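You operate a simulated robot arm through the tools that you are given. There is no shell and no other tool. Be economical: measure what you need, move in short steps, check, and stop when the job is done.

You are at the controls of a simulated robot arm. One attempt, no reset.

TASK
Move the warm housing from the plate into the nest and switch the plate off.
Fine: push the slide home again.
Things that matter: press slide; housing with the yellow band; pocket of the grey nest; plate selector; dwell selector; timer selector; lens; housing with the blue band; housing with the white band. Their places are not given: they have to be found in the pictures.

It is judged by the outcome, as a careful person would: the job done as asked, and still so three seconds after it is handed in. It fails if anything else is knocked over, pushed out of place, dropped, spilled or broken.

THE ROBOT
A 7-joint arm with a two-finger parallel gripper, fixed in place. Base frame: the origin is at the foot of the arm, x ahead of it, y to its left, z up. Lengths are in mm, angles in rad, forces in N, time in s.
Its first joint turns from -1.152 to 1.152 rad. Payload 2.4 kg.
Tool frame: the origin (TCP) lies between the finger pads and is the grasp point; the fingertips stand 30 mm ahead of it; z points along the fingers, y is the line along which they close. Largest opening 94 mm; finger width 28, thickness 10; the body of the gripper, 50 by 96 mm, starts 55 mm behind the TCP.
Orientation is that of the tool frame in the base frame, as a unit quaternion [x, y, z, w]. With the fingers straight down and closing along the base's y, the tool's x points along the base's -x, its y along +y and its z along -z.

THE INTERFACE
- The arm moves only by the tool nudge_tool. Its argument "moves" is a list of rows, each a list of 7 numbers: the gripper command, from -1 (shut) to 1 (fully open), values between in proportion, then the shift along the base's x, y, z in mm, then the turn, a rotation vector about the base's x, y, z in rad. In form: [[claw, tx, ty, tz, rx, ry, rz], ...]. A call has 1 to 10 rows; each row shifts and turns the commanded pose from where the row before left it. A row lasts 0.2 s, in which the tool goes at most 50 mm and 0.15 rad; a call with a longer step from one row to the next is refused whole, and so is a gripper value outside its range. A pose out of reach is approached as far as the arm can. The call stops where the force on the tool passes 50 N (or 10 N more than at its start, if that is more) or the arm is blocked; 0.2 s more then pass. The fingers move at their own pace (about 153 mm/s each) and stop on an object; they squeeze with about 41 N. The grip force told is the motor's: it shows also when the fingers shut on nothing. Time passes only in rows, and 0.2 s behind the last, so rows that do not move let the fingers close. It gives the time, the measured TCP pose, the force on the tool (base axes), the opening and the grip force at its end, in the units of the frame above (readings bear some noise), and new pictures: "show" is both (left out), scene, wrist or none.
- Cameras (640 x 400 px; columns grow to the right, rows downward): "scene" is fixed at [17.7, 459.6, 1444.6]; the picture's right is [-0.90, -0.45, 0.00], its down [-0.25, 0.50, -0.83] and it looks along [0.37, -0.74, -0.56] (base axes); focal length 374 px, centre (320, 200). "wrist" rides on the gripper at [76, 14, -103] in the tool frame; the picture's right is [-0.18, 0.98, 0.00], its down [-0.75, -0.14, -0.64] and it looks along [-0.63, -0.12, 0.77] (tool axes); focal length 243 px, centre (320, 200).
- probe_pixels(camera, pixels): for up to 12 pixels [column, row] of the newest picture of that camera ("zoom" is the newest enlarged one), the place [x, y, z] in the base frame of the surface seen there, good to about 2 mm. No time passes.
- close_up(camera, box): a new picture of the part [left, top, right, bottom] of that camera's present view, enlarged. No time passes.
- finish_job(): hands the job in; it is judged then, once.

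Work in short steps. Measure before you move; look again where a grasp or a placing could have gone wrong, and mend it. You have 80 turns and 200 pictures in all, those below and enlarged ones among them. Open the gripper and draw the arm clear of the work before you hand the job in, unless the task says otherwise; then end with one line.

The tools are called after "Emit:" by a JSON object that holds its "name" and its "arguments". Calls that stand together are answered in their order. nudge_tool: Moves the arm, as the interface text tells. Its arguments: {"type":"object","properties":{"moves":{"type":"array"},"show":{"type":"string","enum":["both","scene","wrist","none"]}},"required":["moves"]} The other tools are called the same way: probe_pixels (camera, pixels) gives the place of the surface under pixels of a picture; close_up (camera, box) takes an enlarged picture of a part of a camera's view; finish_job () hands the job in.

At the start:

```text
time: 0.0
eef_pos: [361.6, 93.8, 1219.0]
tcp_rot: [0.0, 1.0, 0.0, 0.0]
force: [0.0, -0.9, -0.2]
opening: 94.0
gripper_force: 0.0
```

scene: 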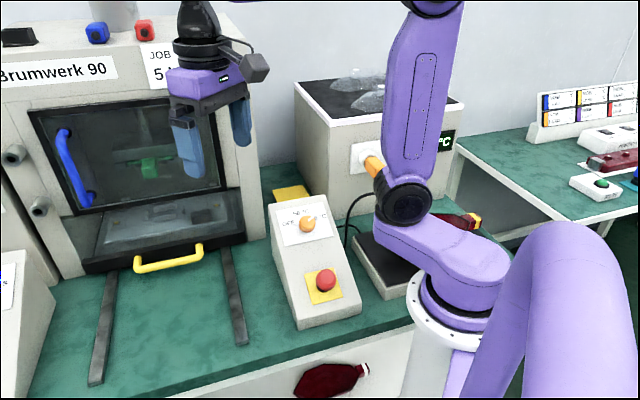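
wrist: 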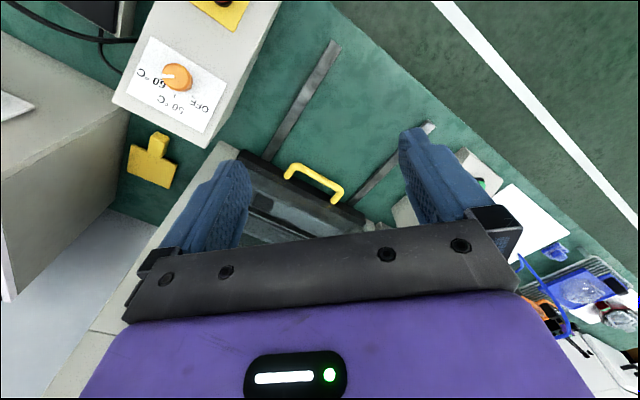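

The scene shows a press with a yellow handle slide at (168,258), a control box at (310,260) and a plate box behind the arm. I'll enlarge several regions to identify the items.

Emit:
{"name": "close_up", "arguments": {"camera": "scene", "box": [0, 80, 260, 280]}}

Emit:
{"name": "close_up", "arguments": {"camera": "scene", "box": [250, 60, 490, 340]}}

Emit:
{"name": "close_up", "arguments": {"camera": "scene", "box": [480, 60, 640, 260]}}

Emit:
{"name": "close_up", "arguments": {"camera": "wrist", "box": [380, 100, 640, 400]}}

```text
2.00 times, centred on (130, 180) of scene
```

zoom: 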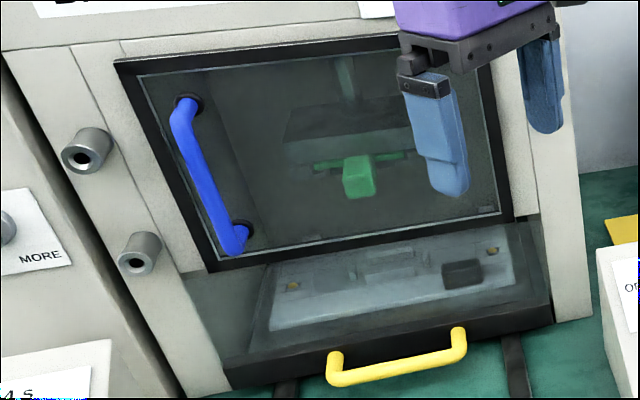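

```text
1.43 times, centred on (370, 200) of scene
```

zoom: 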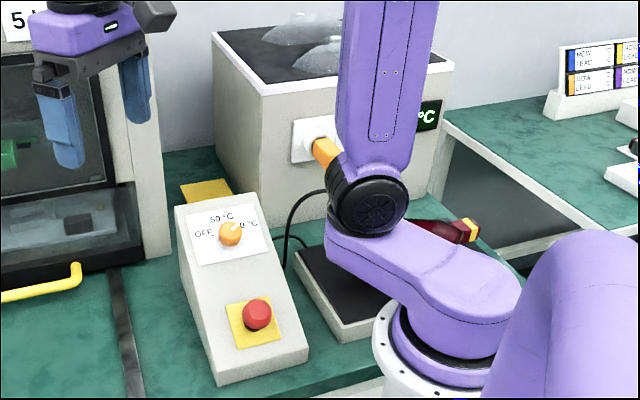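

```text
2.00 times, centred on (560, 160) of scene
```

zoom: 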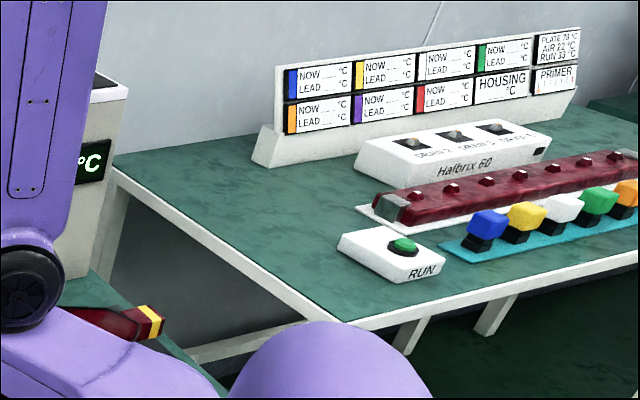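

```text
1.33 times, centred on (510, 250) of wrist
```

zoom: 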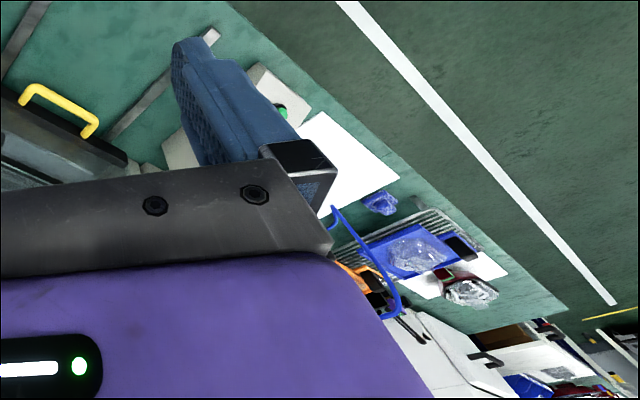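

The black-topped plate at (380,265) is wired to the box with an OFF/50/60 knob, and dark-red housings are at (455,220) and (330,380). I'll probe the main points.

Emit:
{"name": "probe_pixels", "arguments": {"camera": "scene", "pixels": [[168, 262], [104, 320], [238, 320], [307, 224], [325, 280], [378, 265], [455, 222], [473, 222], [330, 380], [293, 192], [115, 235], [300, 340]]}}

Emit:
{"name": "close_up", "arguments": {"camera": "scene", "box": [270, 300, 420, 400]}}

Emit:
{"name": "close_up", "arguments": {"camera": "scene", "box": [340, 190, 500, 290]}}

Emit:
{"name": "close_up", "arguments": {"camera": "wrist", "box": [100, 0, 340, 160]}}

Emit:
{"name": "close_up", "arguments": {"camera": "scene", "box": [260, 170, 380, 330]}}

```text
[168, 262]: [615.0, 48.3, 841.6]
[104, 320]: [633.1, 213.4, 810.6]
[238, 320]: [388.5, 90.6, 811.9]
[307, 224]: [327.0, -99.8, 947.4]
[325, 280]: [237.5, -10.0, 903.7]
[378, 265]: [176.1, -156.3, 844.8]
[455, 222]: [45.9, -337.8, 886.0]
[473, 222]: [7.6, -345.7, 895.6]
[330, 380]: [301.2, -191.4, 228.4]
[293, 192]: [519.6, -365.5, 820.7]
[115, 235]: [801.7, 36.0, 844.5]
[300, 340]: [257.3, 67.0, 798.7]
```

```text
4.00 times, centred on (345, 350) of scene
```

zoom: 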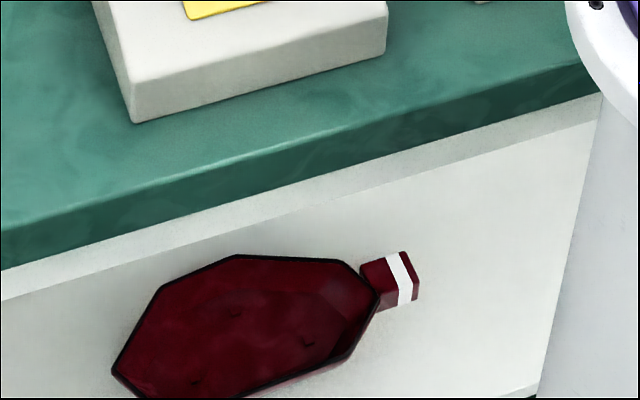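

```text
4.00 times, centred on (420, 240) of scene
```

zoom: 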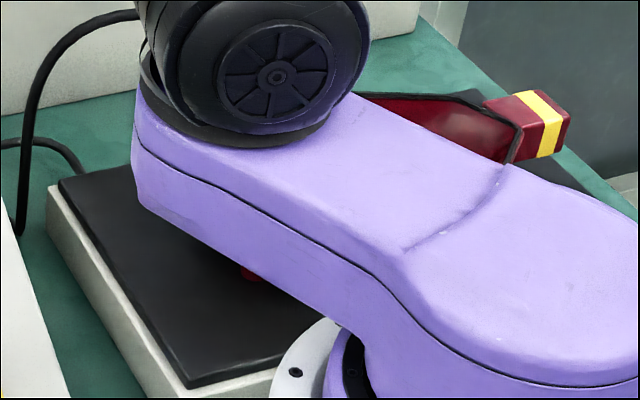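

```text
2.50 times, centred on (220, 80) of wrist
```

zoom: 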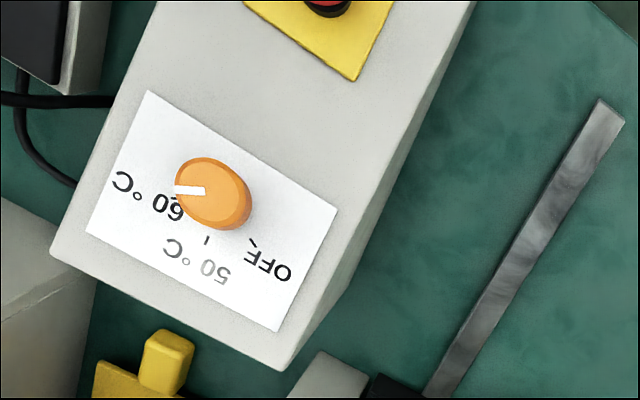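

```text
2.50 times, centred on (320, 250) of scene
```

zoom: 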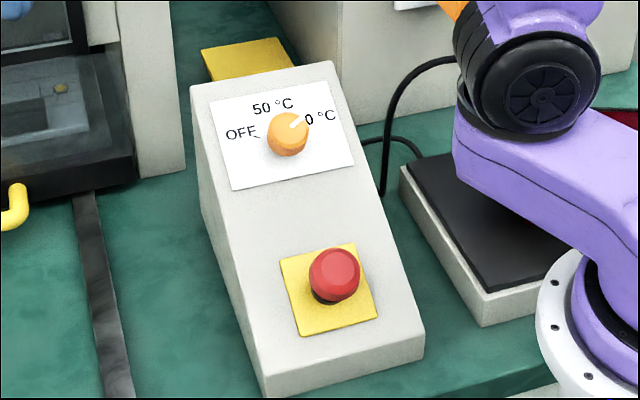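

The bench lies near z≈800, the plate top near 845, and the plate knob points to 60 °C. I need a better view of the plate, so I'll yaw the tool so that the wrist camera looks toward -y, pulling back from the press while doing so.

Emit:
{"name": "nudge_tool", "arguments": {"moves": [[1, -8, 0, 0, 0, 0, -0.15], [1, -8, 0, 0, 0, 0, -0.15], [1, -8, 0, 0, 0, 0, -0.15], [1, -8, 0, 0, 0, 0, -0.15], [1, -8, 0, 0, 0, 0, -0.15], [1, -8, 0, 0, 0, 0, -0.15], [1, -8, 0, 0, 0, 0, -0.15], [1, -8, 0, 0, 0, 0, -0.15], [1, -8, 0, 0, 0, 0, -0.15], [1, -8, 0, 0, 0, 0, -0.15]]}}

```text
time: 2.2
eef_pos: [280.6, 93.9, 1220.8]
tcp_rot: [0.682, 0.731, 0.0, -0.001]
force: [0.9, 0.2, 0.3]
opening: 93.9
gripper_force: 0.1
```

scene: 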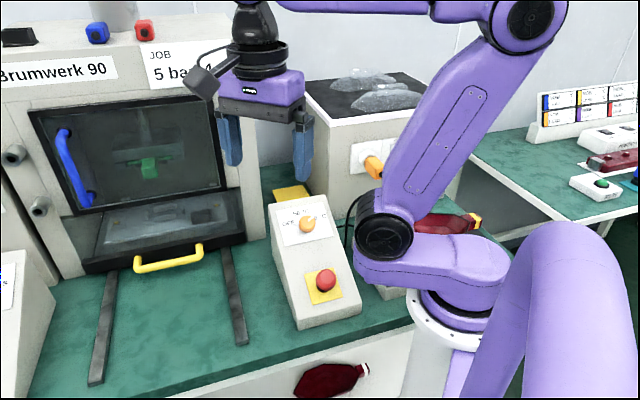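
wrist: 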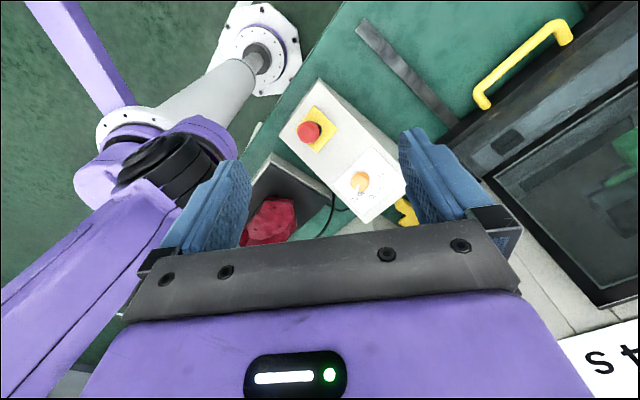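

The plate with a red housing on it shows at wrist (270,222); the yellow-banded neck is at scene (475,220). I'll probe both to see whether it's the same housing.

Emit:
{"name": "probe_pixels", "arguments": {"camera": "wrist", "pixels": [[270, 222], [285, 205], [255, 235], [280, 170], [310, 200], [262, 165], [310, 132], [360, 182]]}}

Emit:
{"name": "probe_pixels", "arguments": {"camera": "scene", "pixels": [[435, 225], [420, 228], [455, 226], [475, 220], [448, 214], [478, 226]]}}

Emit:
{"name": "close_up", "arguments": {"camera": "wrist", "box": [200, 80, 440, 260]}}

Emit:
{"name": "close_up", "arguments": {"camera": "scene", "box": [340, 180, 500, 300]}}

```text
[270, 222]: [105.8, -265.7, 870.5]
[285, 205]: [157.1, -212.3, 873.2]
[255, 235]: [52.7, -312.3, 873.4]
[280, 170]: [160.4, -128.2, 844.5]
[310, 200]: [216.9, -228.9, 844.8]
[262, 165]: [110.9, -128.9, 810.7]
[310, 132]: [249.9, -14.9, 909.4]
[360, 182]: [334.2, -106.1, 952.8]
```

```text
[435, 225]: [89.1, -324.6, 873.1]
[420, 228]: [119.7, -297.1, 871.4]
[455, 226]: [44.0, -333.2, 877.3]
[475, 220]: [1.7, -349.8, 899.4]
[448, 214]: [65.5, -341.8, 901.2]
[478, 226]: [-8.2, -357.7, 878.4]
```

```text
2.22 times, centred on (320, 170) of wrist
```

zoom: 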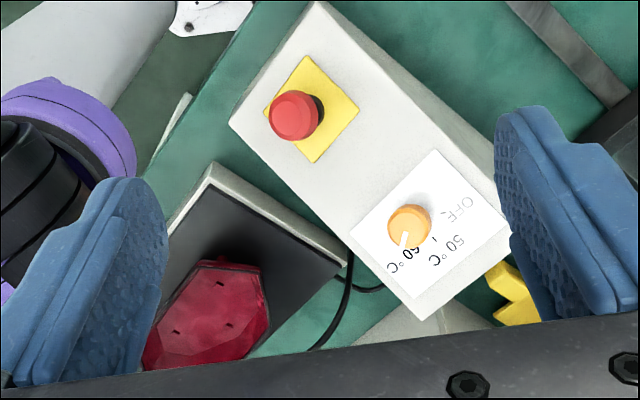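

```text
3.33 times, centred on (420, 240) of scene
```

zoom: 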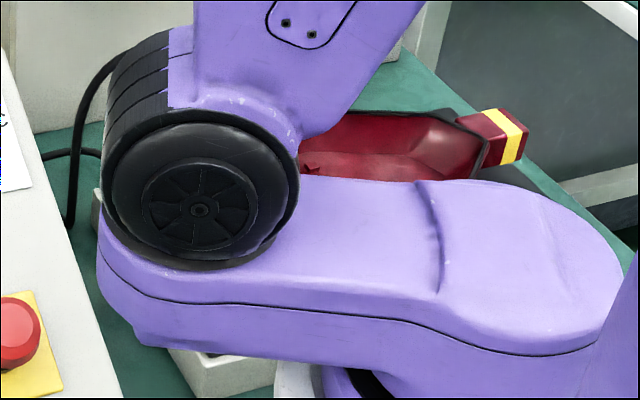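

It is the yellow-band housing on the plate, running from about (160,-210) to a neck at (-5,-352). Next I'll find the nest by zooming on the press slide and the left part of the scene.

Emit:
{"name": "close_up", "arguments": {"camera": "scene", "box": [70, 180, 260, 290]}}

Emit:
{"name": "probe_pixels", "arguments": {"camera": "scene", "pixels": [[115, 243], [238, 215], [100, 268], [240, 240], [160, 235], [150, 210], [138, 262], [200, 247], [210, 216], [135, 200]]}}

Emit:
{"name": "close_up", "arguments": {"camera": "scene", "box": [0, 190, 100, 400]}}

Emit:
{"name": "close_up", "arguments": {"camera": "wrist", "box": [420, 0, 640, 200]}}

```text
3.37 times, centred on (165, 235) of scene
```

zoom: 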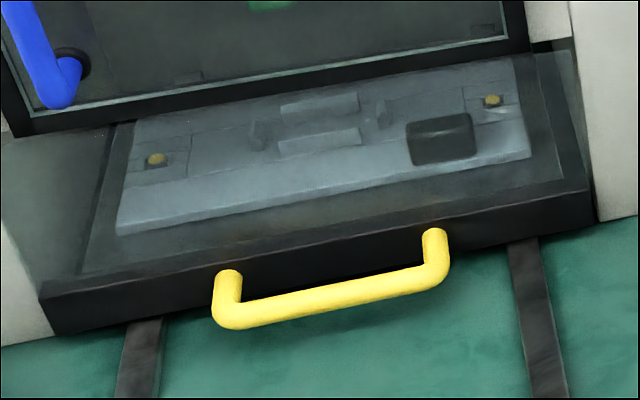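

```text
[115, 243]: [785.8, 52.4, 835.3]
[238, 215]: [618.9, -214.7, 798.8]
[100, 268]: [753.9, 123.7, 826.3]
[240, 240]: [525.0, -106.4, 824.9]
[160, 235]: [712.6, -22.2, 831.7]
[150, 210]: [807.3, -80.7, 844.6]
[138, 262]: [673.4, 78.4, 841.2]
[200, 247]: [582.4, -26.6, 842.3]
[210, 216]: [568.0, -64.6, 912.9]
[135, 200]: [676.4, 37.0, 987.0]
```

```text
1.90 times, centred on (50, 295) of scene
```

zoom: 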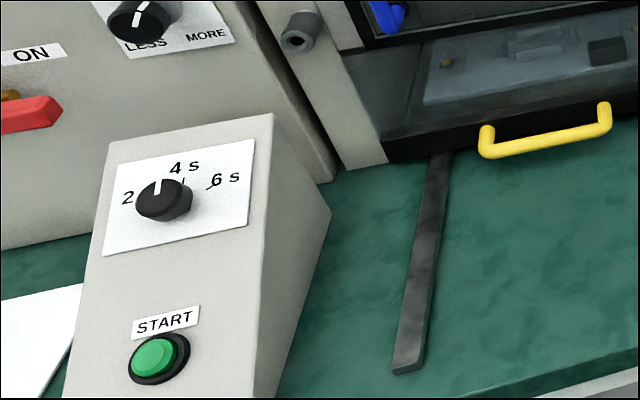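

```text
2.00 times, centred on (530, 100) of wrist
```

zoom: 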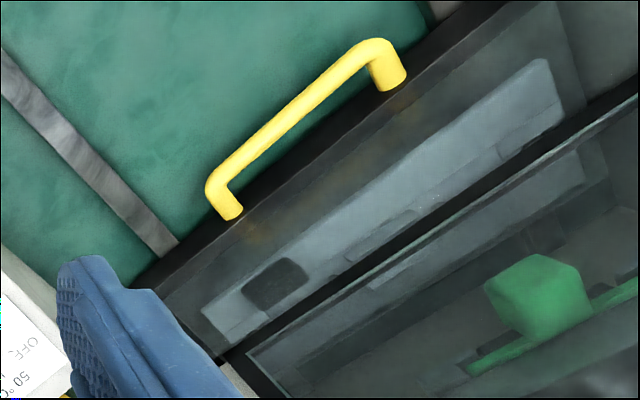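

The nest is on the press slide behind the yellow handle, so the slide must be pulled out along the two rails. I'll measure the handle and the rail direction.

Emit:
{"name": "probe_pixels", "arguments": {"camera": "scene", "pixels": [[137, 268], [168, 263], [199, 257], [135, 261], [197, 244], [115, 280], [98, 378], [228, 255], [241, 340], [80, 270], [244, 238], [195, 250]]}}

Emit:
{"name": "probe_pixels", "arguments": {"camera": "wrist", "pixels": [[558, 25], [490, 97], [525, 60], [480, 90], [565, 38], [500, 112], [370, 40], [450, 110]]}}

```text
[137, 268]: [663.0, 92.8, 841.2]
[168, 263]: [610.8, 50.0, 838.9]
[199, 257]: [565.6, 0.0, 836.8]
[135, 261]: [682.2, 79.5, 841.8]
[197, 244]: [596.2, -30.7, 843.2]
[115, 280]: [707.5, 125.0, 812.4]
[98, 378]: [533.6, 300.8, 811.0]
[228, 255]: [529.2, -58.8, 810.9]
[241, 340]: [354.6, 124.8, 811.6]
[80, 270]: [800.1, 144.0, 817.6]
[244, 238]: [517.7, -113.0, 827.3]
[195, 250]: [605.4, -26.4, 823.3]
```

```text
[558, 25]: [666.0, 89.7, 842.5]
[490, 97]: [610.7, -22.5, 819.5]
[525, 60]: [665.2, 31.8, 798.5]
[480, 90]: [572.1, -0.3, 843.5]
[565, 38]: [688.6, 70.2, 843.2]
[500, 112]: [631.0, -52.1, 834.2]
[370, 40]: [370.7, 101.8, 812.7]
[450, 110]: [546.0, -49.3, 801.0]
```

The rails give an outward slide direction d≈(-0.69,0.72), and the handle bar is centred at about (614,47,840) running along e≈(0.72,0.69). I'll yaw the tool to +0.764 rad so the fingers close along d, in two calls.

Emit:
{"name": "nudge_tool", "arguments": {"moves": [[1, 5, 0, 0, 0, 0, 0.15], [1, 5, 0, 0, 0, 0, 0.15], [1, 5, 0, 0, 0, 0, 0.15], [1, 5, 0, 0, 0, 0, 0.15], [1, 5, 0, 0, 0, 0, 0.15], [1, 5, 0, 0, 0, 0, 0.15], [1, 5, 0, 0, 0, 0, 0.15], [1, 5, 0, 0, 0, 0, 0.15], [1, 10, 0, 0, 0, 0, 0.15], [1, 10, 0, 0, 0, 0, 0.15]], "show": "none"}}

Emit:
{"name": "nudge_tool", "arguments": {"moves": [[1, 10, 0, -20, 0, 0, 0.15], [1, 10, 0, -20, 0, 0, 0.15], [1, 10, 0, -20, 0, 0, 0.15], [1, 10, 0, -20, 0, 0, 0.15], [1, 10, 0, -20, 0, 0, 0.15], [1, 10, 0, -20, 0, 0, 0.014]]}}

```text
time: 4.4
eef_pos: [340.4, 95.0, 1220.1]
tcp_rot: [0.0, 1.0, 0.0, 0.0]
force: [-0.1, -1.4, -0.9]
opening: 94.1
gripper_force: 0.0
```

```text
time: 5.8
eef_pos: [400.5, 95.0, 1100.4]
tcp_rot: [-0.373, 0.928, 0.0, 0.0]
force: [-0.3, -0.3, -0.5]
opening: 94.1
gripper_force: 0.0
```

scene: 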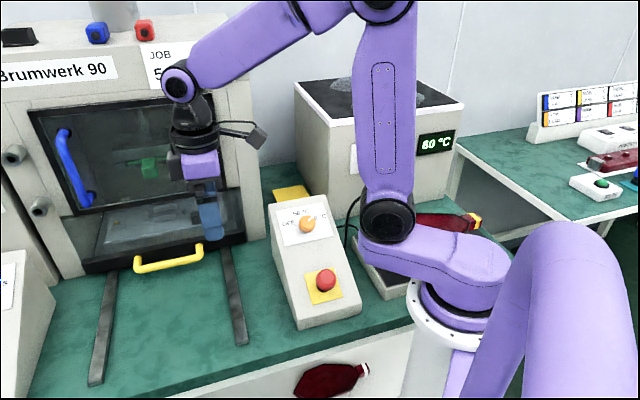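
wrist: 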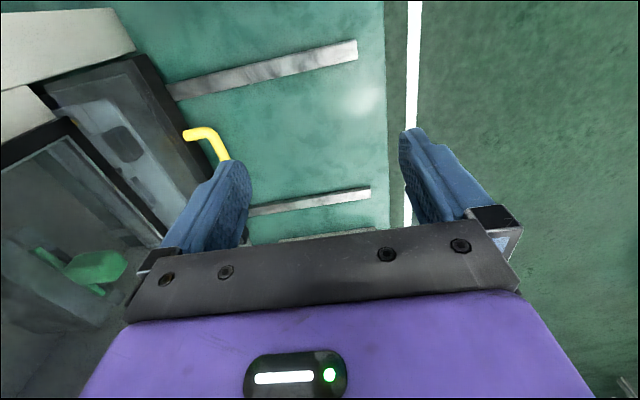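

The yellow handle is visible at wrist (210,140). I'll lean the tool outward 0.45 rad about base -y and go to a pre-grasp pose above and in front of the handle.

Emit:
{"name": "nudge_tool", "arguments": {"moves": [[1, 20, -4, -25, 0, -0.15, 0], [1, 20, -4, -25, 0, -0.15, 0], [1, 20, -4, -25, 0, -0.15, 0], [1, 30, -5, -30, 0, 0, 0], [1, 30, -5, -30, 0, 0, 0], [1, 30, -4, -30, 0, 0, 0]]}}

```text
time: 7.2
eef_pos: [550.1, 70.7, 935.6]
tcp_rot: [-0.362, 0.905, -0.083, 0.207]
force: [0.3, 0.9, 0.2]
opening: 93.7
gripper_force: 0.1
```

scene: 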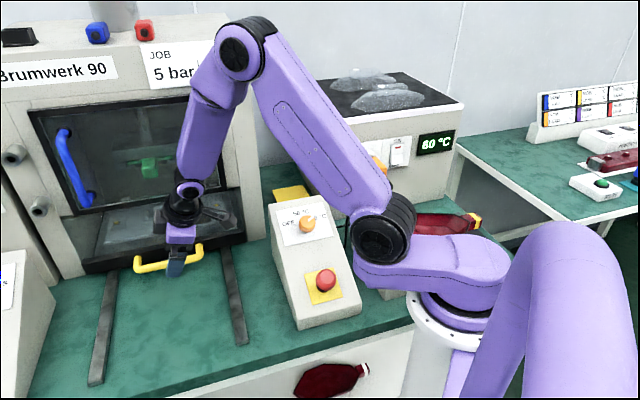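
wrist: 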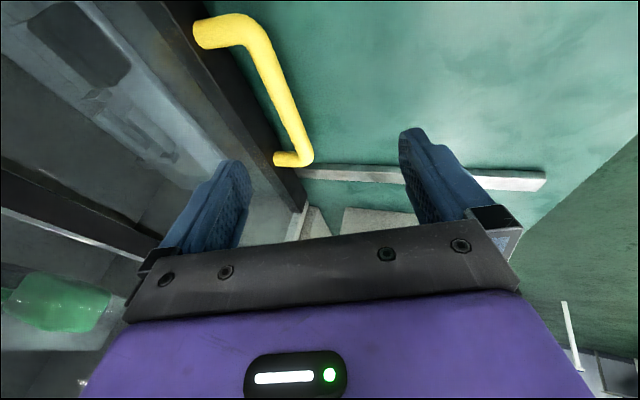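

The handle is clear at wrist (200–310, 20–160). I'll probe it precisely before closing the opening to about 44 mm.

Emit:
{"name": "probe_pixels", "arguments": {"camera": "wrist", "pixels": [[262, 40], [285, 100], [300, 140], [215, 25], [285, 158], [215, 90], [240, 120], [275, 70], [170, 30]]}}

```text
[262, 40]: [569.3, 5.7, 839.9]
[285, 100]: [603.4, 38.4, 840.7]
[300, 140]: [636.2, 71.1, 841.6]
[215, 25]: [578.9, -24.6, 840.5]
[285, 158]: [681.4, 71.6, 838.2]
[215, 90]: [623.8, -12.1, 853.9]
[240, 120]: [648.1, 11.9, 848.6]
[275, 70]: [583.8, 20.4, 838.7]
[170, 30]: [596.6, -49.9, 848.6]
```

The bar's centre is at about (613,47,834) with the slide face some 50 mm behind it. I'll narrow to about 50 mm, line up along the tool axis and descend over the bar.

Emit:
{"name": "nudge_tool", "arguments": {"moves": [[0.05, 15, -22, -7, 0, 0, 0], [0.05, 0, 0, 0, 0, 0, 0], [0.05, 13, 0, -27, 0, 0, 0], [0.05, 13, 0, -27, 0, 0, 0], [0.05, 13, 0, -27, 0, 0, 0]]}}

```text
time: 8.4
eef_pos: [604.0, 46.8, 846.3]
tcp_rot: [-0.363, 0.905, -0.083, 0.207]
force: [-1.1, -0.7, -0.6]
opening: 49.3
gripper_force: 0.1
```

scene: 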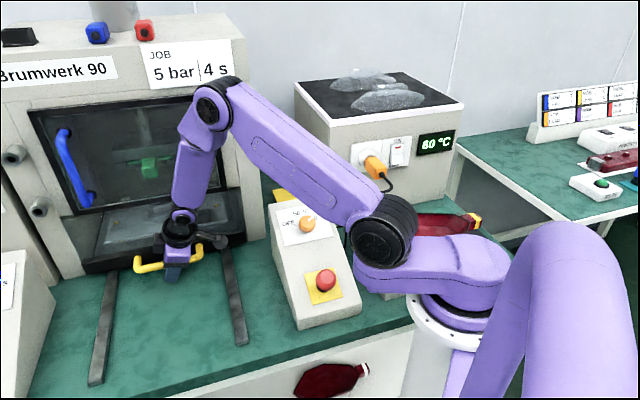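
wrist: 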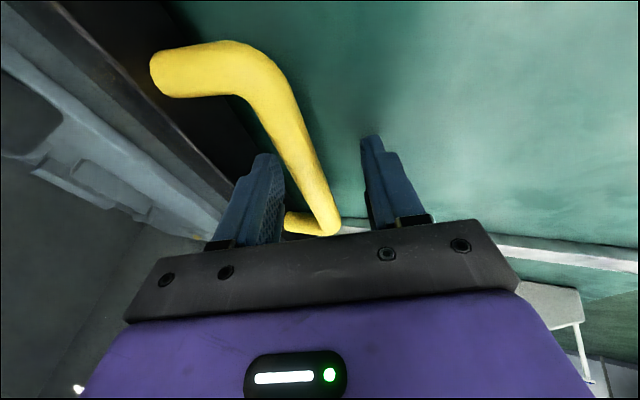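

The bar runs between the two fingers. I'll close on it.

Emit:
{"name": "nudge_tool", "arguments": {"moves": [[-1, 0, 0, 0, 0, 0, 0], [-1, 0, 0, 0, 0, 0, 0], [-1, 0, 0, 0, 0, 0, 0]], "show": "wrist"}}

```text
time: 9.2
eef_pos: [603.9, 47.3, 848.2]
tcp_rot: [-0.362, 0.905, -0.084, 0.208]
force: [-6.3, -12.8, 28.6]
opening: 19.7
gripper_force: 44.9
```

wrist: 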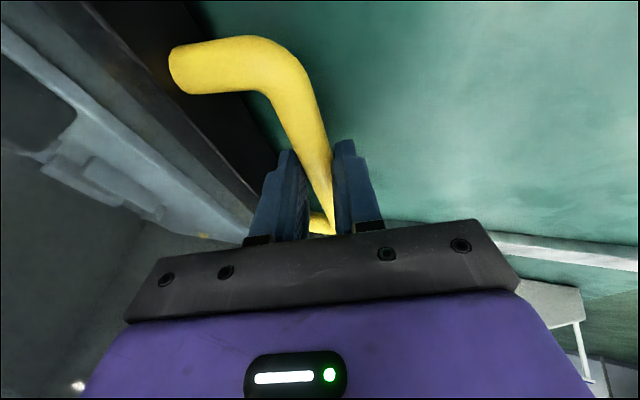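

Gripped (19.7 mm, 45 N). I'll pull along d by 100 mm.

Emit:
{"name": "nudge_tool", "arguments": {"moves": [[-1, -6.9, 7.2, 1, 0, 0, 0], [-1, -13.8, 14.4, 0, 0, 0, 0], [-1, -13.8, 14.4, 0, 0, 0, 0], [-1, -13.8, 14.4, 0, 0, 0, 0], [-1, -13.8, 14.4, 0, 0, 0, 0]]}}

```text
time: 10.4
eef_pos: [540.9, 111.7, 848.0]
tcp_rot: [-0.362, 0.906, -0.083, 0.205]
force: [-14.4, -12.7, 26.4]
opening: 19.8
gripper_force: 45.0
```

scene: 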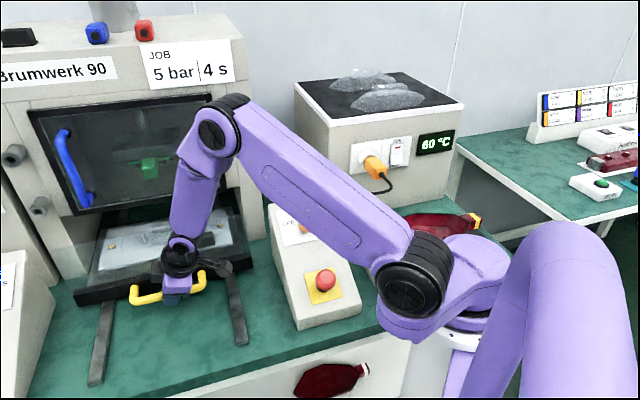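
wrist: 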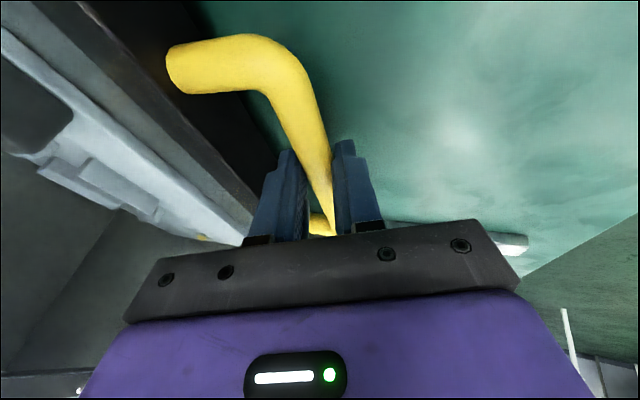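

The slide has come out 90 mm smoothly with the grip unchanged. I'll continue another 100 mm.

Emit:
{"name": "nudge_tool", "arguments": {"moves": [[-1, -13.8, 14.4, 0, 0, 0, 0], [-1, -13.8, 14.4, 0, 0, 0, 0], [-1, -13.8, 14.4, 0, 0, 0, 0], [-1, -13.8, 14.4, 0, 0, 0, 0], [-1, -13.8, 14.4, 0, 0, 0, 0]]}}

```text
time: 11.6
eef_pos: [471.7, 183.4, 845.8]
tcp_rot: [-0.365, 0.905, -0.082, 0.203]
force: [-17.7, -14.5, 1.4]
opening: 19.9
gripper_force: 45.5
```

scene: 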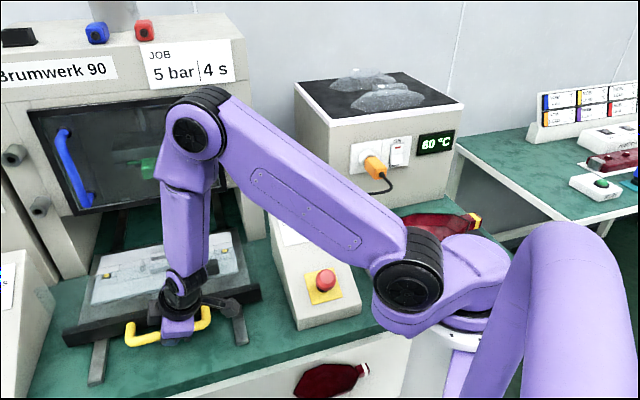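
wrist: 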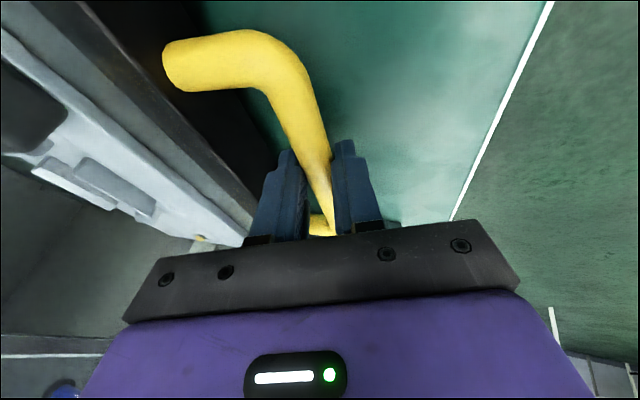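

The nest is now nearly clear of the press. I'll pull 30 mm more in small steps, watching for the stop.

Emit:
{"name": "nudge_tool", "arguments": {"moves": [[-1, -6.9, 7.2, 0, 0, 0, 0], [-1, -6.9, 7.2, 0, 0, 0, 0], [-1, -6.9, 7.2, 0, 0, 0, 0]]}}

```text
time: 12.4
eef_pos: [450.3, 205.3, 846.5]
tcp_rot: [-0.363, 0.906, -0.082, 0.202]
force: [-12.8, -14.4, -18.2]
opening: 19.4
gripper_force: 44.4
```

scene: 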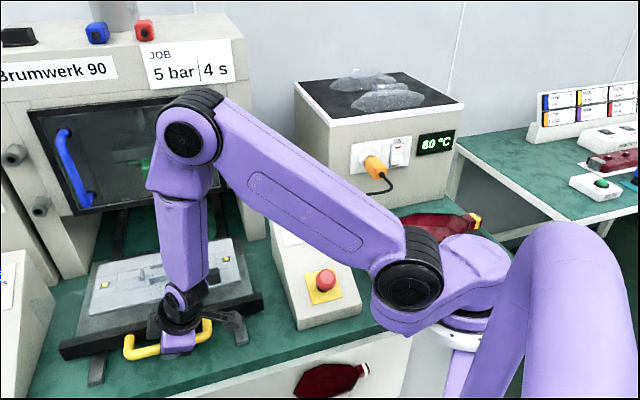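
wrist: 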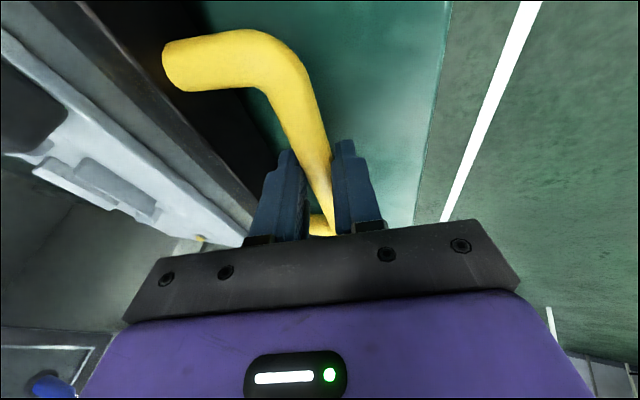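

The nest is fully out of the press (220 mm of travel). I'll release and retreat up along the tool axis.

Emit:
{"name": "nudge_tool", "arguments": {"moves": [[0.05, 0, 0, 0, 0, 0, 0], [0.05, 0, 0, 0, 0, 0, 0], [0.05, -13, 0, 27, 0, 0, 0], [0.05, -13, 0, 27, 0, 0, 0], [0.05, -20, 0, 40, 0, 0, 0], [0.05, -20, 0, 45, 0, 0, 0], [0.05, -20, 0, 45, 0, 0.15, 0], [0.05, -20, -10, 45, 0, 0.15, 0], [0.05, -20, -10, 45, 0, 0.15, 0]]}}

```text
refused: row 8 steps farther than a row can; nothing moved
```

The last two rows exceeded 50 mm, so I'll shorten them.

Emit:
{"name": "nudge_tool", "arguments": {"moves": [[0.05, 0, 0, 0, 0, 0, 0], [0.05, 0, 0, 0, 0, 0, 0], [0.05, -13, 0, 27, 0, 0, 0], [0.05, -13, 0, 27, 0, 0, 0], [0.05, -18, 0, 38, 0, 0, 0], [0.05, -20, 0, 42, 0, 0, 0], [0.05, -20, 0, 42, 0, 0.15, 0], [0.05, -20, 0, 42, 0, 0.15, 0], [0.05, -20, 0, 42, 0, 0.15, 0]]}}

```text
time: 14.4
eef_pos: [321.8, 200.2, 1029.2]
tcp_rot: [-0.374, 0.923, -0.079, 0.047]
force: [-1.3, -0.1, 0.1]
opening: 49.4
gripper_force: 0.1
out of reach, approached as far as the arm can: row 8, 9
```

scene: 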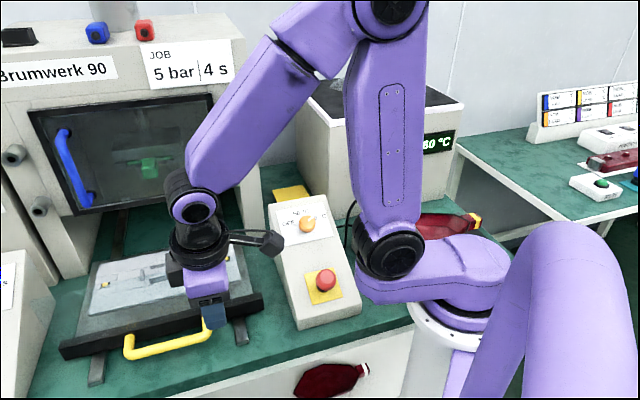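
wrist: 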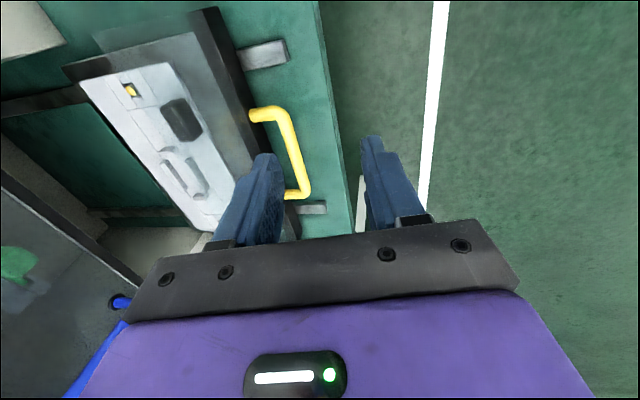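

The slide stays out. I'll raise the arm and turn back the yaw to get a clear look at the nest.

Emit:
{"name": "nudge_tool", "arguments": {"moves": [[0.05, 0, -20, 40, 0, 0, 0], [0.05, 0, -25, 40, 0, 0, -0.15], [0.05, 0, -25, 40, 0, 0, -0.15], [0.05, 0, -30, 20, 0, 0, -0.15]]}}

```text
time: 15.4
eef_pos: [326.1, 101.6, 1126.9]
tcp_rot: [-0.157, 0.98, -0.12, 0.038]
force: [0.8, -1.1, -0.1]
opening: 49.4
gripper_force: 0.1
out of reach, approached as far as the arm can: row 1, 2, 3
```

scene: 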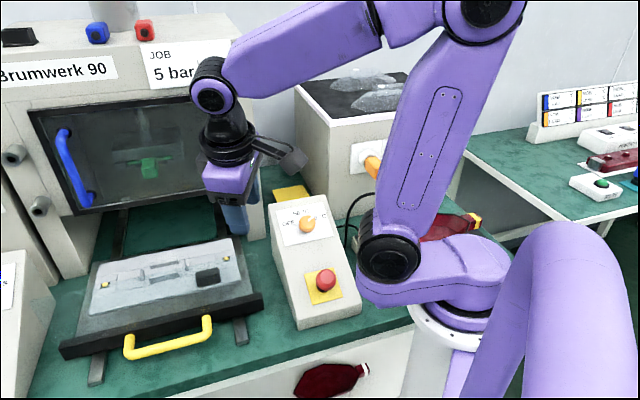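
wrist: 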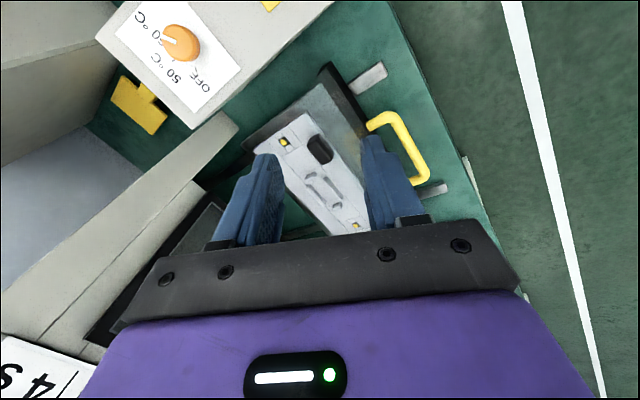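

The nest shows fully at scene (165,280). I'll enlarge and probe it.

Emit:
{"name": "close_up", "arguments": {"camera": "scene", "box": [70, 225, 270, 350]}}

Emit:
{"name": "close_up", "arguments": {"camera": "wrist", "box": [230, 60, 440, 240]}}

Emit:
{"name": "probe_pixels", "arguments": {"camera": "scene", "pixels": [[103, 285], [199, 258], [207, 276], [120, 270], [160, 263], [168, 277], [150, 272], [184, 267], [100, 313], [245, 288], [228, 242], [98, 265]]}}

Emit:
{"name": "close_up", "arguments": {"camera": "scene", "box": [390, 190, 510, 265]}}

```text
3.20 times, centred on (170, 288) of scene
```

zoom: 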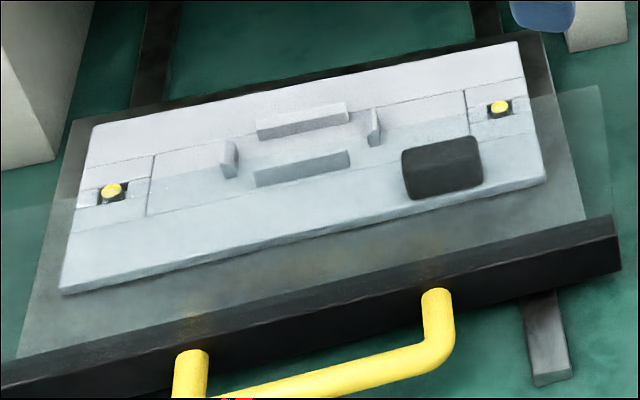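

```text
2.22 times, centred on (335, 150) of wrist
```

zoom: 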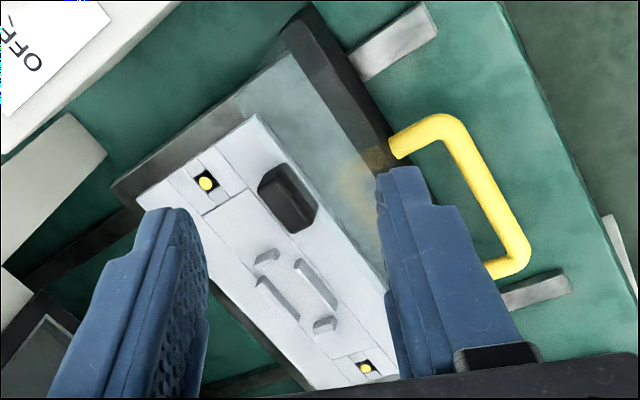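

```text
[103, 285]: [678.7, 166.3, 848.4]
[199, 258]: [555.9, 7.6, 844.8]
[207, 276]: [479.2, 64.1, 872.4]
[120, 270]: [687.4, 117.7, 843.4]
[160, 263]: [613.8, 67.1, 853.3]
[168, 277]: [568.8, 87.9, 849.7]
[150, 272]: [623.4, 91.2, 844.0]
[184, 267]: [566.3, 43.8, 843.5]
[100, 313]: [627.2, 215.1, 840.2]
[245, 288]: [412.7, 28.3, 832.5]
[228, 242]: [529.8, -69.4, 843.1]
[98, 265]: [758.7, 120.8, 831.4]
```

```text
5.33 times, centred on (450, 228) of scene
```

zoom: 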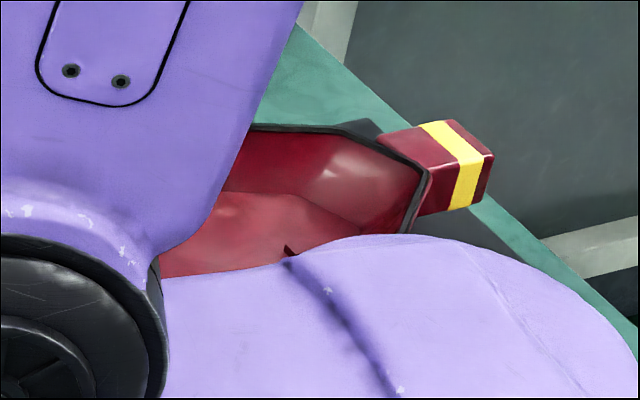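

The nest pocket is the four-rib frame around (595,70,845) with a dark block beside it. I need a full view of the yellow housing from above, so I'll turn the wrist camera over the plate.

Emit:
{"name": "nudge_tool", "arguments": {"moves": [[0.05, -5, -20, 20, 0, 0, -0.15], [0.05, -5, -20, 20, 0, 0, -0.15], [0.05, -5, -20, 20, 0, 0, -0.15], [0.05, -5, -20, 20, 0, 0, -0.15], [0.05, -5, -20, 10, 0, 0, -0.15], [0.05, -5, -20, 0, 0, 0, -0.15], [0.05, -5, -20, 0, 0, 0, -0.15], [0.05, -5, -20, 0, 0, 0, -0.15], [0.05, -5, -20, 0, 0, 0, -0.15], [0.05, -5, -20, 0, 0, 0, -0.15]]}}

```text
time: 17.6
eef_pos: [201.1, -194.5, 1147.9]
tcp_rot: [0.552, 0.823, -0.119, -0.055]
force: [0.8, 0.1, -0.1]
opening: 49.4
gripper_force: 0.2
out of reach, approached as far as the arm can: row 1, 2, 3, 4, 5, 6, 7, 8, 9, 10
```

scene: 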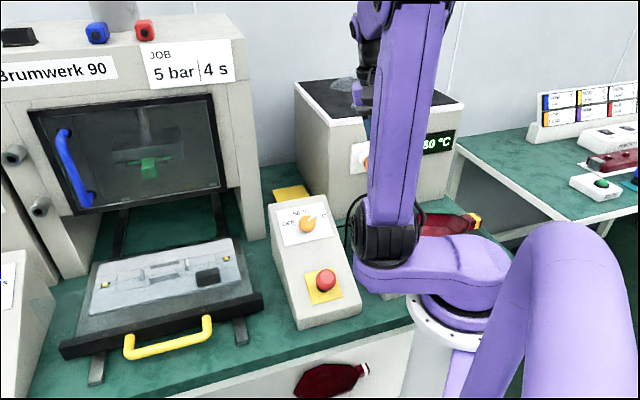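
wrist: 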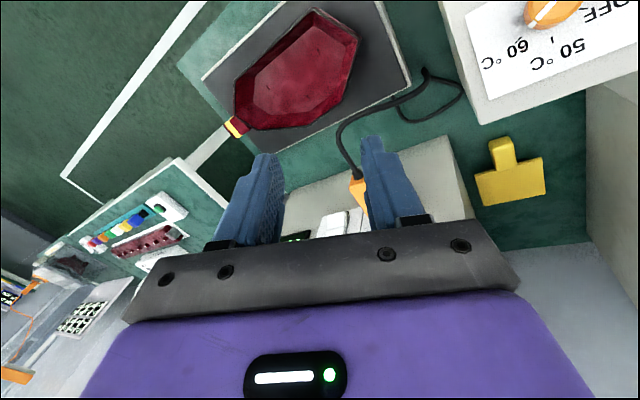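

The whole yellow housing is now visible at wrist (295,70). I'll enlarge it and probe its outline.

Emit:
{"name": "close_up", "arguments": {"camera": "wrist", "box": [200, 0, 420, 150]}}

Emit:
{"name": "probe_pixels", "arguments": {"camera": "wrist", "pixels": [[237, 126], [248, 122], [318, 13], [357, 40], [342, 95], [315, 118], [258, 127], [240, 82], [290, 75], [388, 60], [250, 95], [300, 122]]}}

```text
2.67 times, centred on (310, 75) of wrist
```

zoom: 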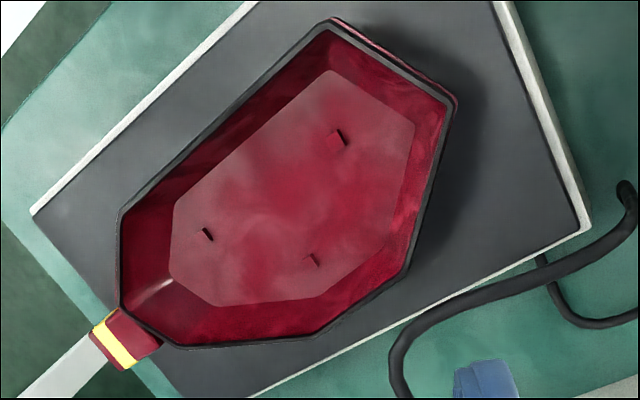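

```text
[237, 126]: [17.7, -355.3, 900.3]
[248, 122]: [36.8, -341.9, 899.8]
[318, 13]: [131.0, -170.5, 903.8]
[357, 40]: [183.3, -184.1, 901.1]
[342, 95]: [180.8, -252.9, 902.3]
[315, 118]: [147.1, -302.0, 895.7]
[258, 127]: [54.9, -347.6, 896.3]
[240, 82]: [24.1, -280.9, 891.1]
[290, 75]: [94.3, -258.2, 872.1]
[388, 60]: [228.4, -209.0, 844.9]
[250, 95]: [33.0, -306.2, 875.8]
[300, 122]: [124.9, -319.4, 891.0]
```

I'll probe the rim corners and inner floor corners on the enlarged picture to get the housing's shape and wall slope.

Emit:
{"name": "close_up", "arguments": {"camera": "wrist", "box": [220, 0, 380, 150]}}

Emit:
{"name": "close_up", "arguments": {"camera": "wrist", "box": [200, 0, 420, 150]}}

Emit:
{"name": "probe_pixels", "arguments": {"camera": "zoom", "pixels": [[337, 24], [450, 105], [403, 268], [320, 331], [185, 344], [126, 302], [126, 214], [330, 75], [410, 125], [386, 228], [316, 295], [216, 300]]}}

Emit:
{"name": "probe_pixels", "arguments": {"camera": "zoom", "pixels": [[172, 265], [178, 207], [150, 343], [112, 318], [98, 335], [125, 366], [132, 325], [430, 200], [455, 120], [37, 212], [585, 225], [260, 395]]}}

```text
2.67 times, centred on (300, 75) of wrist
```

zoom: 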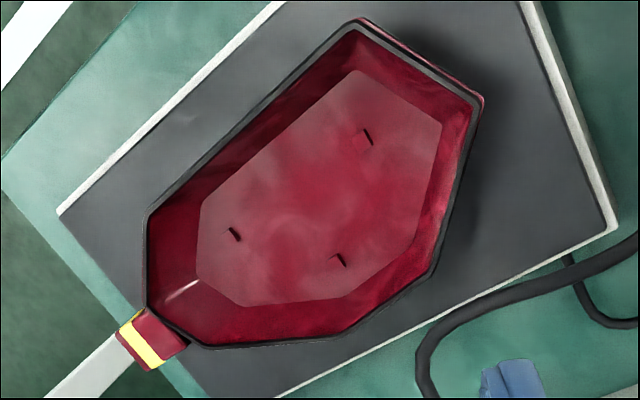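

```text
2.67 times, centred on (310, 75) of wrist
```

zoom: 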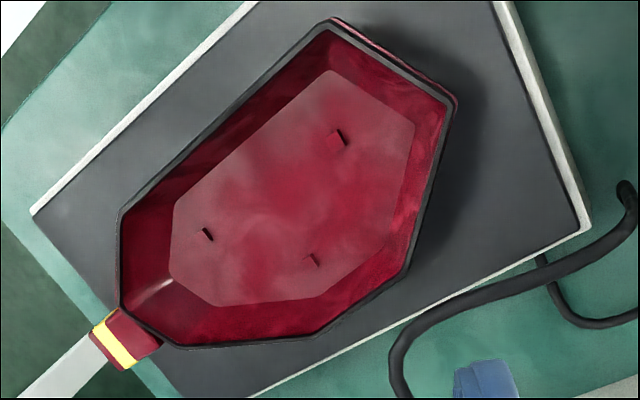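

```text
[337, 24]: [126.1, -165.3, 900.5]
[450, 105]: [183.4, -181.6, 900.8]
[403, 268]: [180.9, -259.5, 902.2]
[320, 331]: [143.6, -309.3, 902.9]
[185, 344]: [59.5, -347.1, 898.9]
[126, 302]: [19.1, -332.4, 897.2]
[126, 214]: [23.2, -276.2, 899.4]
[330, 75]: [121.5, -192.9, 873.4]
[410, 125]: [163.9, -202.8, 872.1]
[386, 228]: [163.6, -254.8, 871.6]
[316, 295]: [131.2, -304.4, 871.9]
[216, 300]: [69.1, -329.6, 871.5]
```

```text
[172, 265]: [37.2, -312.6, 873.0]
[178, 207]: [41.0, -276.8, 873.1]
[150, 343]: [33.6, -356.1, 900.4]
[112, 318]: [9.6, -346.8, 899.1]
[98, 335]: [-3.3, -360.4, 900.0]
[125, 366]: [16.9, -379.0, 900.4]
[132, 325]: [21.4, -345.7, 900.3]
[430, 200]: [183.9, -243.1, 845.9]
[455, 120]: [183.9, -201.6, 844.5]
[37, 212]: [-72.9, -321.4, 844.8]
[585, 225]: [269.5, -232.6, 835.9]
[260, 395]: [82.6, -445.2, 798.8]
```

The housing is an irregular heptagon about 223 × 118 mm, with sloping walls and a 28 mm neck at (7,-368). Before picking it up I want a straight-down look at the nest to settle the orientation, so I'll swing the camera back over it.

Emit:
{"name": "nudge_tool", "arguments": {"moves": [[0.05, 10, 20, 0, 0, 0, 0.15], [0.05, 10, 20, 0, 0, 0, 0.15], [0.05, 10, 20, 0, 0, 0, 0.15], [0.05, 10, 20, 0, 0, 0, 0.15], [0.05, 10, 20, 0, 0, 0, 0.15], [0.05, 10, 20, 0, 0, 0, 0.15], [0.05, 10, 20, 0, 0, 0, 0.15], [0.05, 10, 20, 0, 0, 0, 0.15], [0.05, 10, 20, 0, 0, 0, 0.15], [0.05, 10, 20, 0, 0, 0, 0.15]]}}

```text
time: 19.8
eef_pos: [218.3, -161.6, 1142.4]
tcp_rot: [0.444, 0.886, -0.123, -0.041]
force: [0.0, 1.3, 1.4]
opening: 49.2
gripper_force: 0.1
out of reach, approached as far as the arm can: row 1, 2, 3, 4, 5, 6, 7, 8, 9, 10
```

scene: 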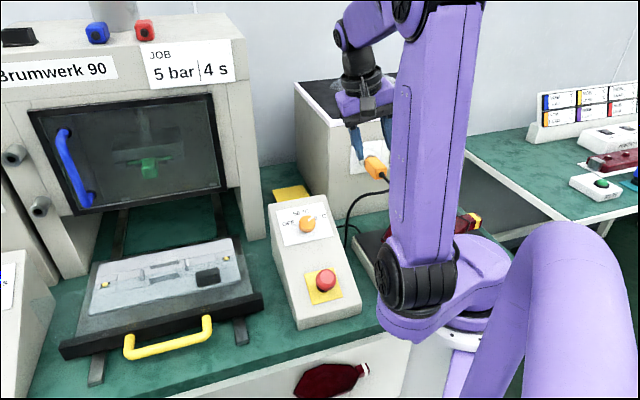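
wrist: 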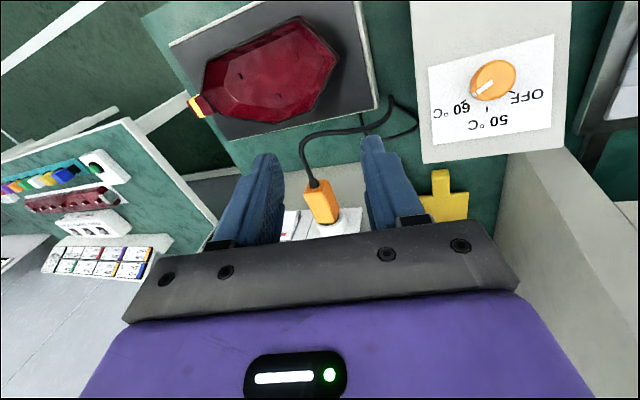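

The arm barely moved and is near a limit of its reach. I'll lower it and move outward without turning, to free it.

Emit:
{"name": "nudge_tool", "arguments": {"moves": [[0.05, 20, 20, -20, 0, 0, 0], [0.05, 20, 20, -20, 0, 0, 0], [0.05, 20, 20, -20, 0, 0, 0], [0.05, 20, 20, -20, 0, 0, 0], [0.05, 20, 20, -20, 0, 0, 0]], "show": "none"}}

```text
time: 21.0
eef_pos: [318.8, -61.2, 1041.7]
tcp_rot: [0.445, 0.886, -0.123, -0.041]
force: [0.5, -0.2, -0.2]
opening: 49.4
gripper_force: 0.1
```

It's free again (commands restart from the attained pose). I'll level the tool, yaw to 0 and move above the nest to look down.

Emit:
{"name": "nudge_tool", "arguments": {"moves": [[0.05, 0, 20, 10, 0.0925, -0.0925, 0], [0.05, 0, 20, 10, 0.0925, -0.0925, 0], [0.05, 33, 15, 5, 0, 0, 0.13], [0.05, 33, 15, 5, 0, 0, 0.13], [0.05, 33, 15, 5, 0, 0, 0.13], [0.05, 33, 15, 5, 0, 0, 0.13], [0.05, 33, 15, 5, 0, 0, 0.13], [0.05, 33, 15, 0, 0, 0, 0.13], [0.05, 33, 15, 0, 0, 0, 0.13]]}}

```text
time: 23.0
eef_pos: [548.9, 42.3, 1067.4]
tcp_rot: [0.009, 0.991, -0.129, 0.018]
force: [-1.0, -0.2, -0.9]
opening: 49.3
gripper_force: 0.1
out of reach, approached as far as the arm can: row 1, 2
```

scene: 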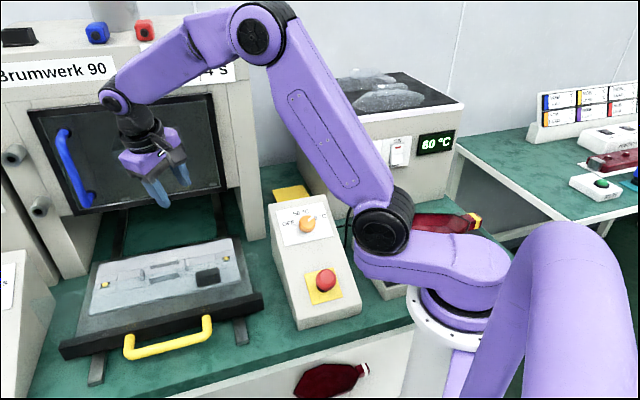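
wrist: 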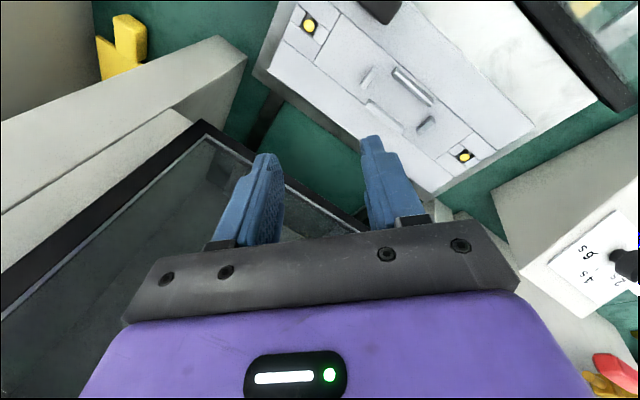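

The nest is at wrist (400,90) but partly cut off. I'll level the tool and back off 60 mm for the full view.

Emit:
{"name": "nudge_tool", "arguments": {"moves": [[0.05, -30, 0, 0, 0.128, 0.017, 0], [0.05, -30, 0, 0, 0.128, 0.017, 0]], "show": "wrist"}}

```text
time: 23.6
eef_pos: [519.5, 35.8, 1053.9]
tcp_rot: [0.004, 0.993, -0.119, 0.018]
force: [0.2, -0.5, 0.4]
opening: 49.3
gripper_force: 0.0
out of reach, approached as far as the arm can: row 1, 2
```

wrist: 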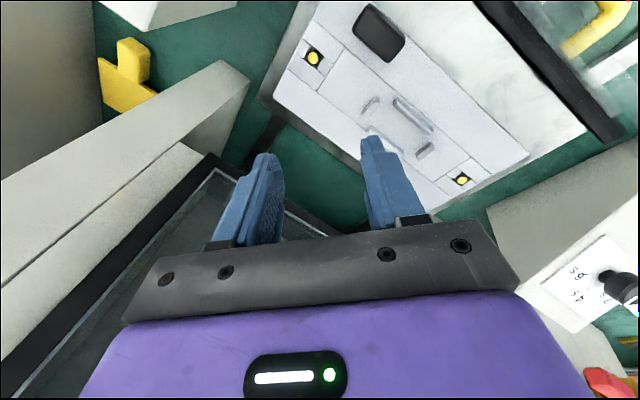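

Levelling is blocked by some joint limit, but the nest is fully visible now. I'll enlarge and probe it.

Emit:
{"name": "close_up", "arguments": {"camera": "wrist", "box": [260, 0, 540, 210]}}

Emit:
{"name": "probe_pixels", "arguments": {"camera": "wrist", "pixels": [[313, 57], [462, 181], [315, 3], [275, 95], [527, 153], [352, 22], [366, 6], [403, 40], [390, 60], [360, 30], [380, 30]]}}

Emit:
{"name": "probe_pixels", "arguments": {"camera": "wrist", "pixels": [[396, 98], [431, 132], [412, 115], [370, 104], [363, 110], [376, 100], [424, 149], [418, 155], [430, 144], [400, 125], [366, 137], [402, 164]]}}

```text
1.90 times, centred on (400, 105) of wrist
```

zoom: 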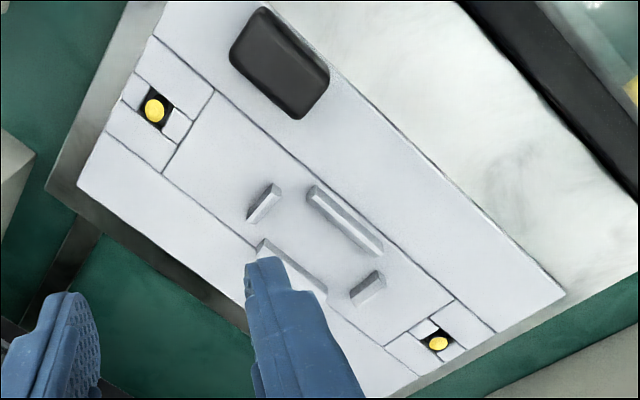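

```text
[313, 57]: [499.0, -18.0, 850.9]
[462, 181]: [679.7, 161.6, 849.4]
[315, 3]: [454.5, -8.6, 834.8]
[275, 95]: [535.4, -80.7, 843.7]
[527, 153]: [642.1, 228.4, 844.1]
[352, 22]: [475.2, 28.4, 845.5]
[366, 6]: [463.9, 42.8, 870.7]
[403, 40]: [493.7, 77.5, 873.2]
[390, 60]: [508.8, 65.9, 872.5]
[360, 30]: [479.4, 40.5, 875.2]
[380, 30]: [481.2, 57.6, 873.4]
```

```text
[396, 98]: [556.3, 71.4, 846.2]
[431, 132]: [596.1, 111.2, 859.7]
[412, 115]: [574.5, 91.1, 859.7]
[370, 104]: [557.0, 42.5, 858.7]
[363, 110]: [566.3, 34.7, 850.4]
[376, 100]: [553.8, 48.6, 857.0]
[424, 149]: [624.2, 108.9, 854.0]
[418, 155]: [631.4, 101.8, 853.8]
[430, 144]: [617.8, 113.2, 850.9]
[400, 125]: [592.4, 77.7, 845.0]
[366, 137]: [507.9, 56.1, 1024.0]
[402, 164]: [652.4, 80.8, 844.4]
```

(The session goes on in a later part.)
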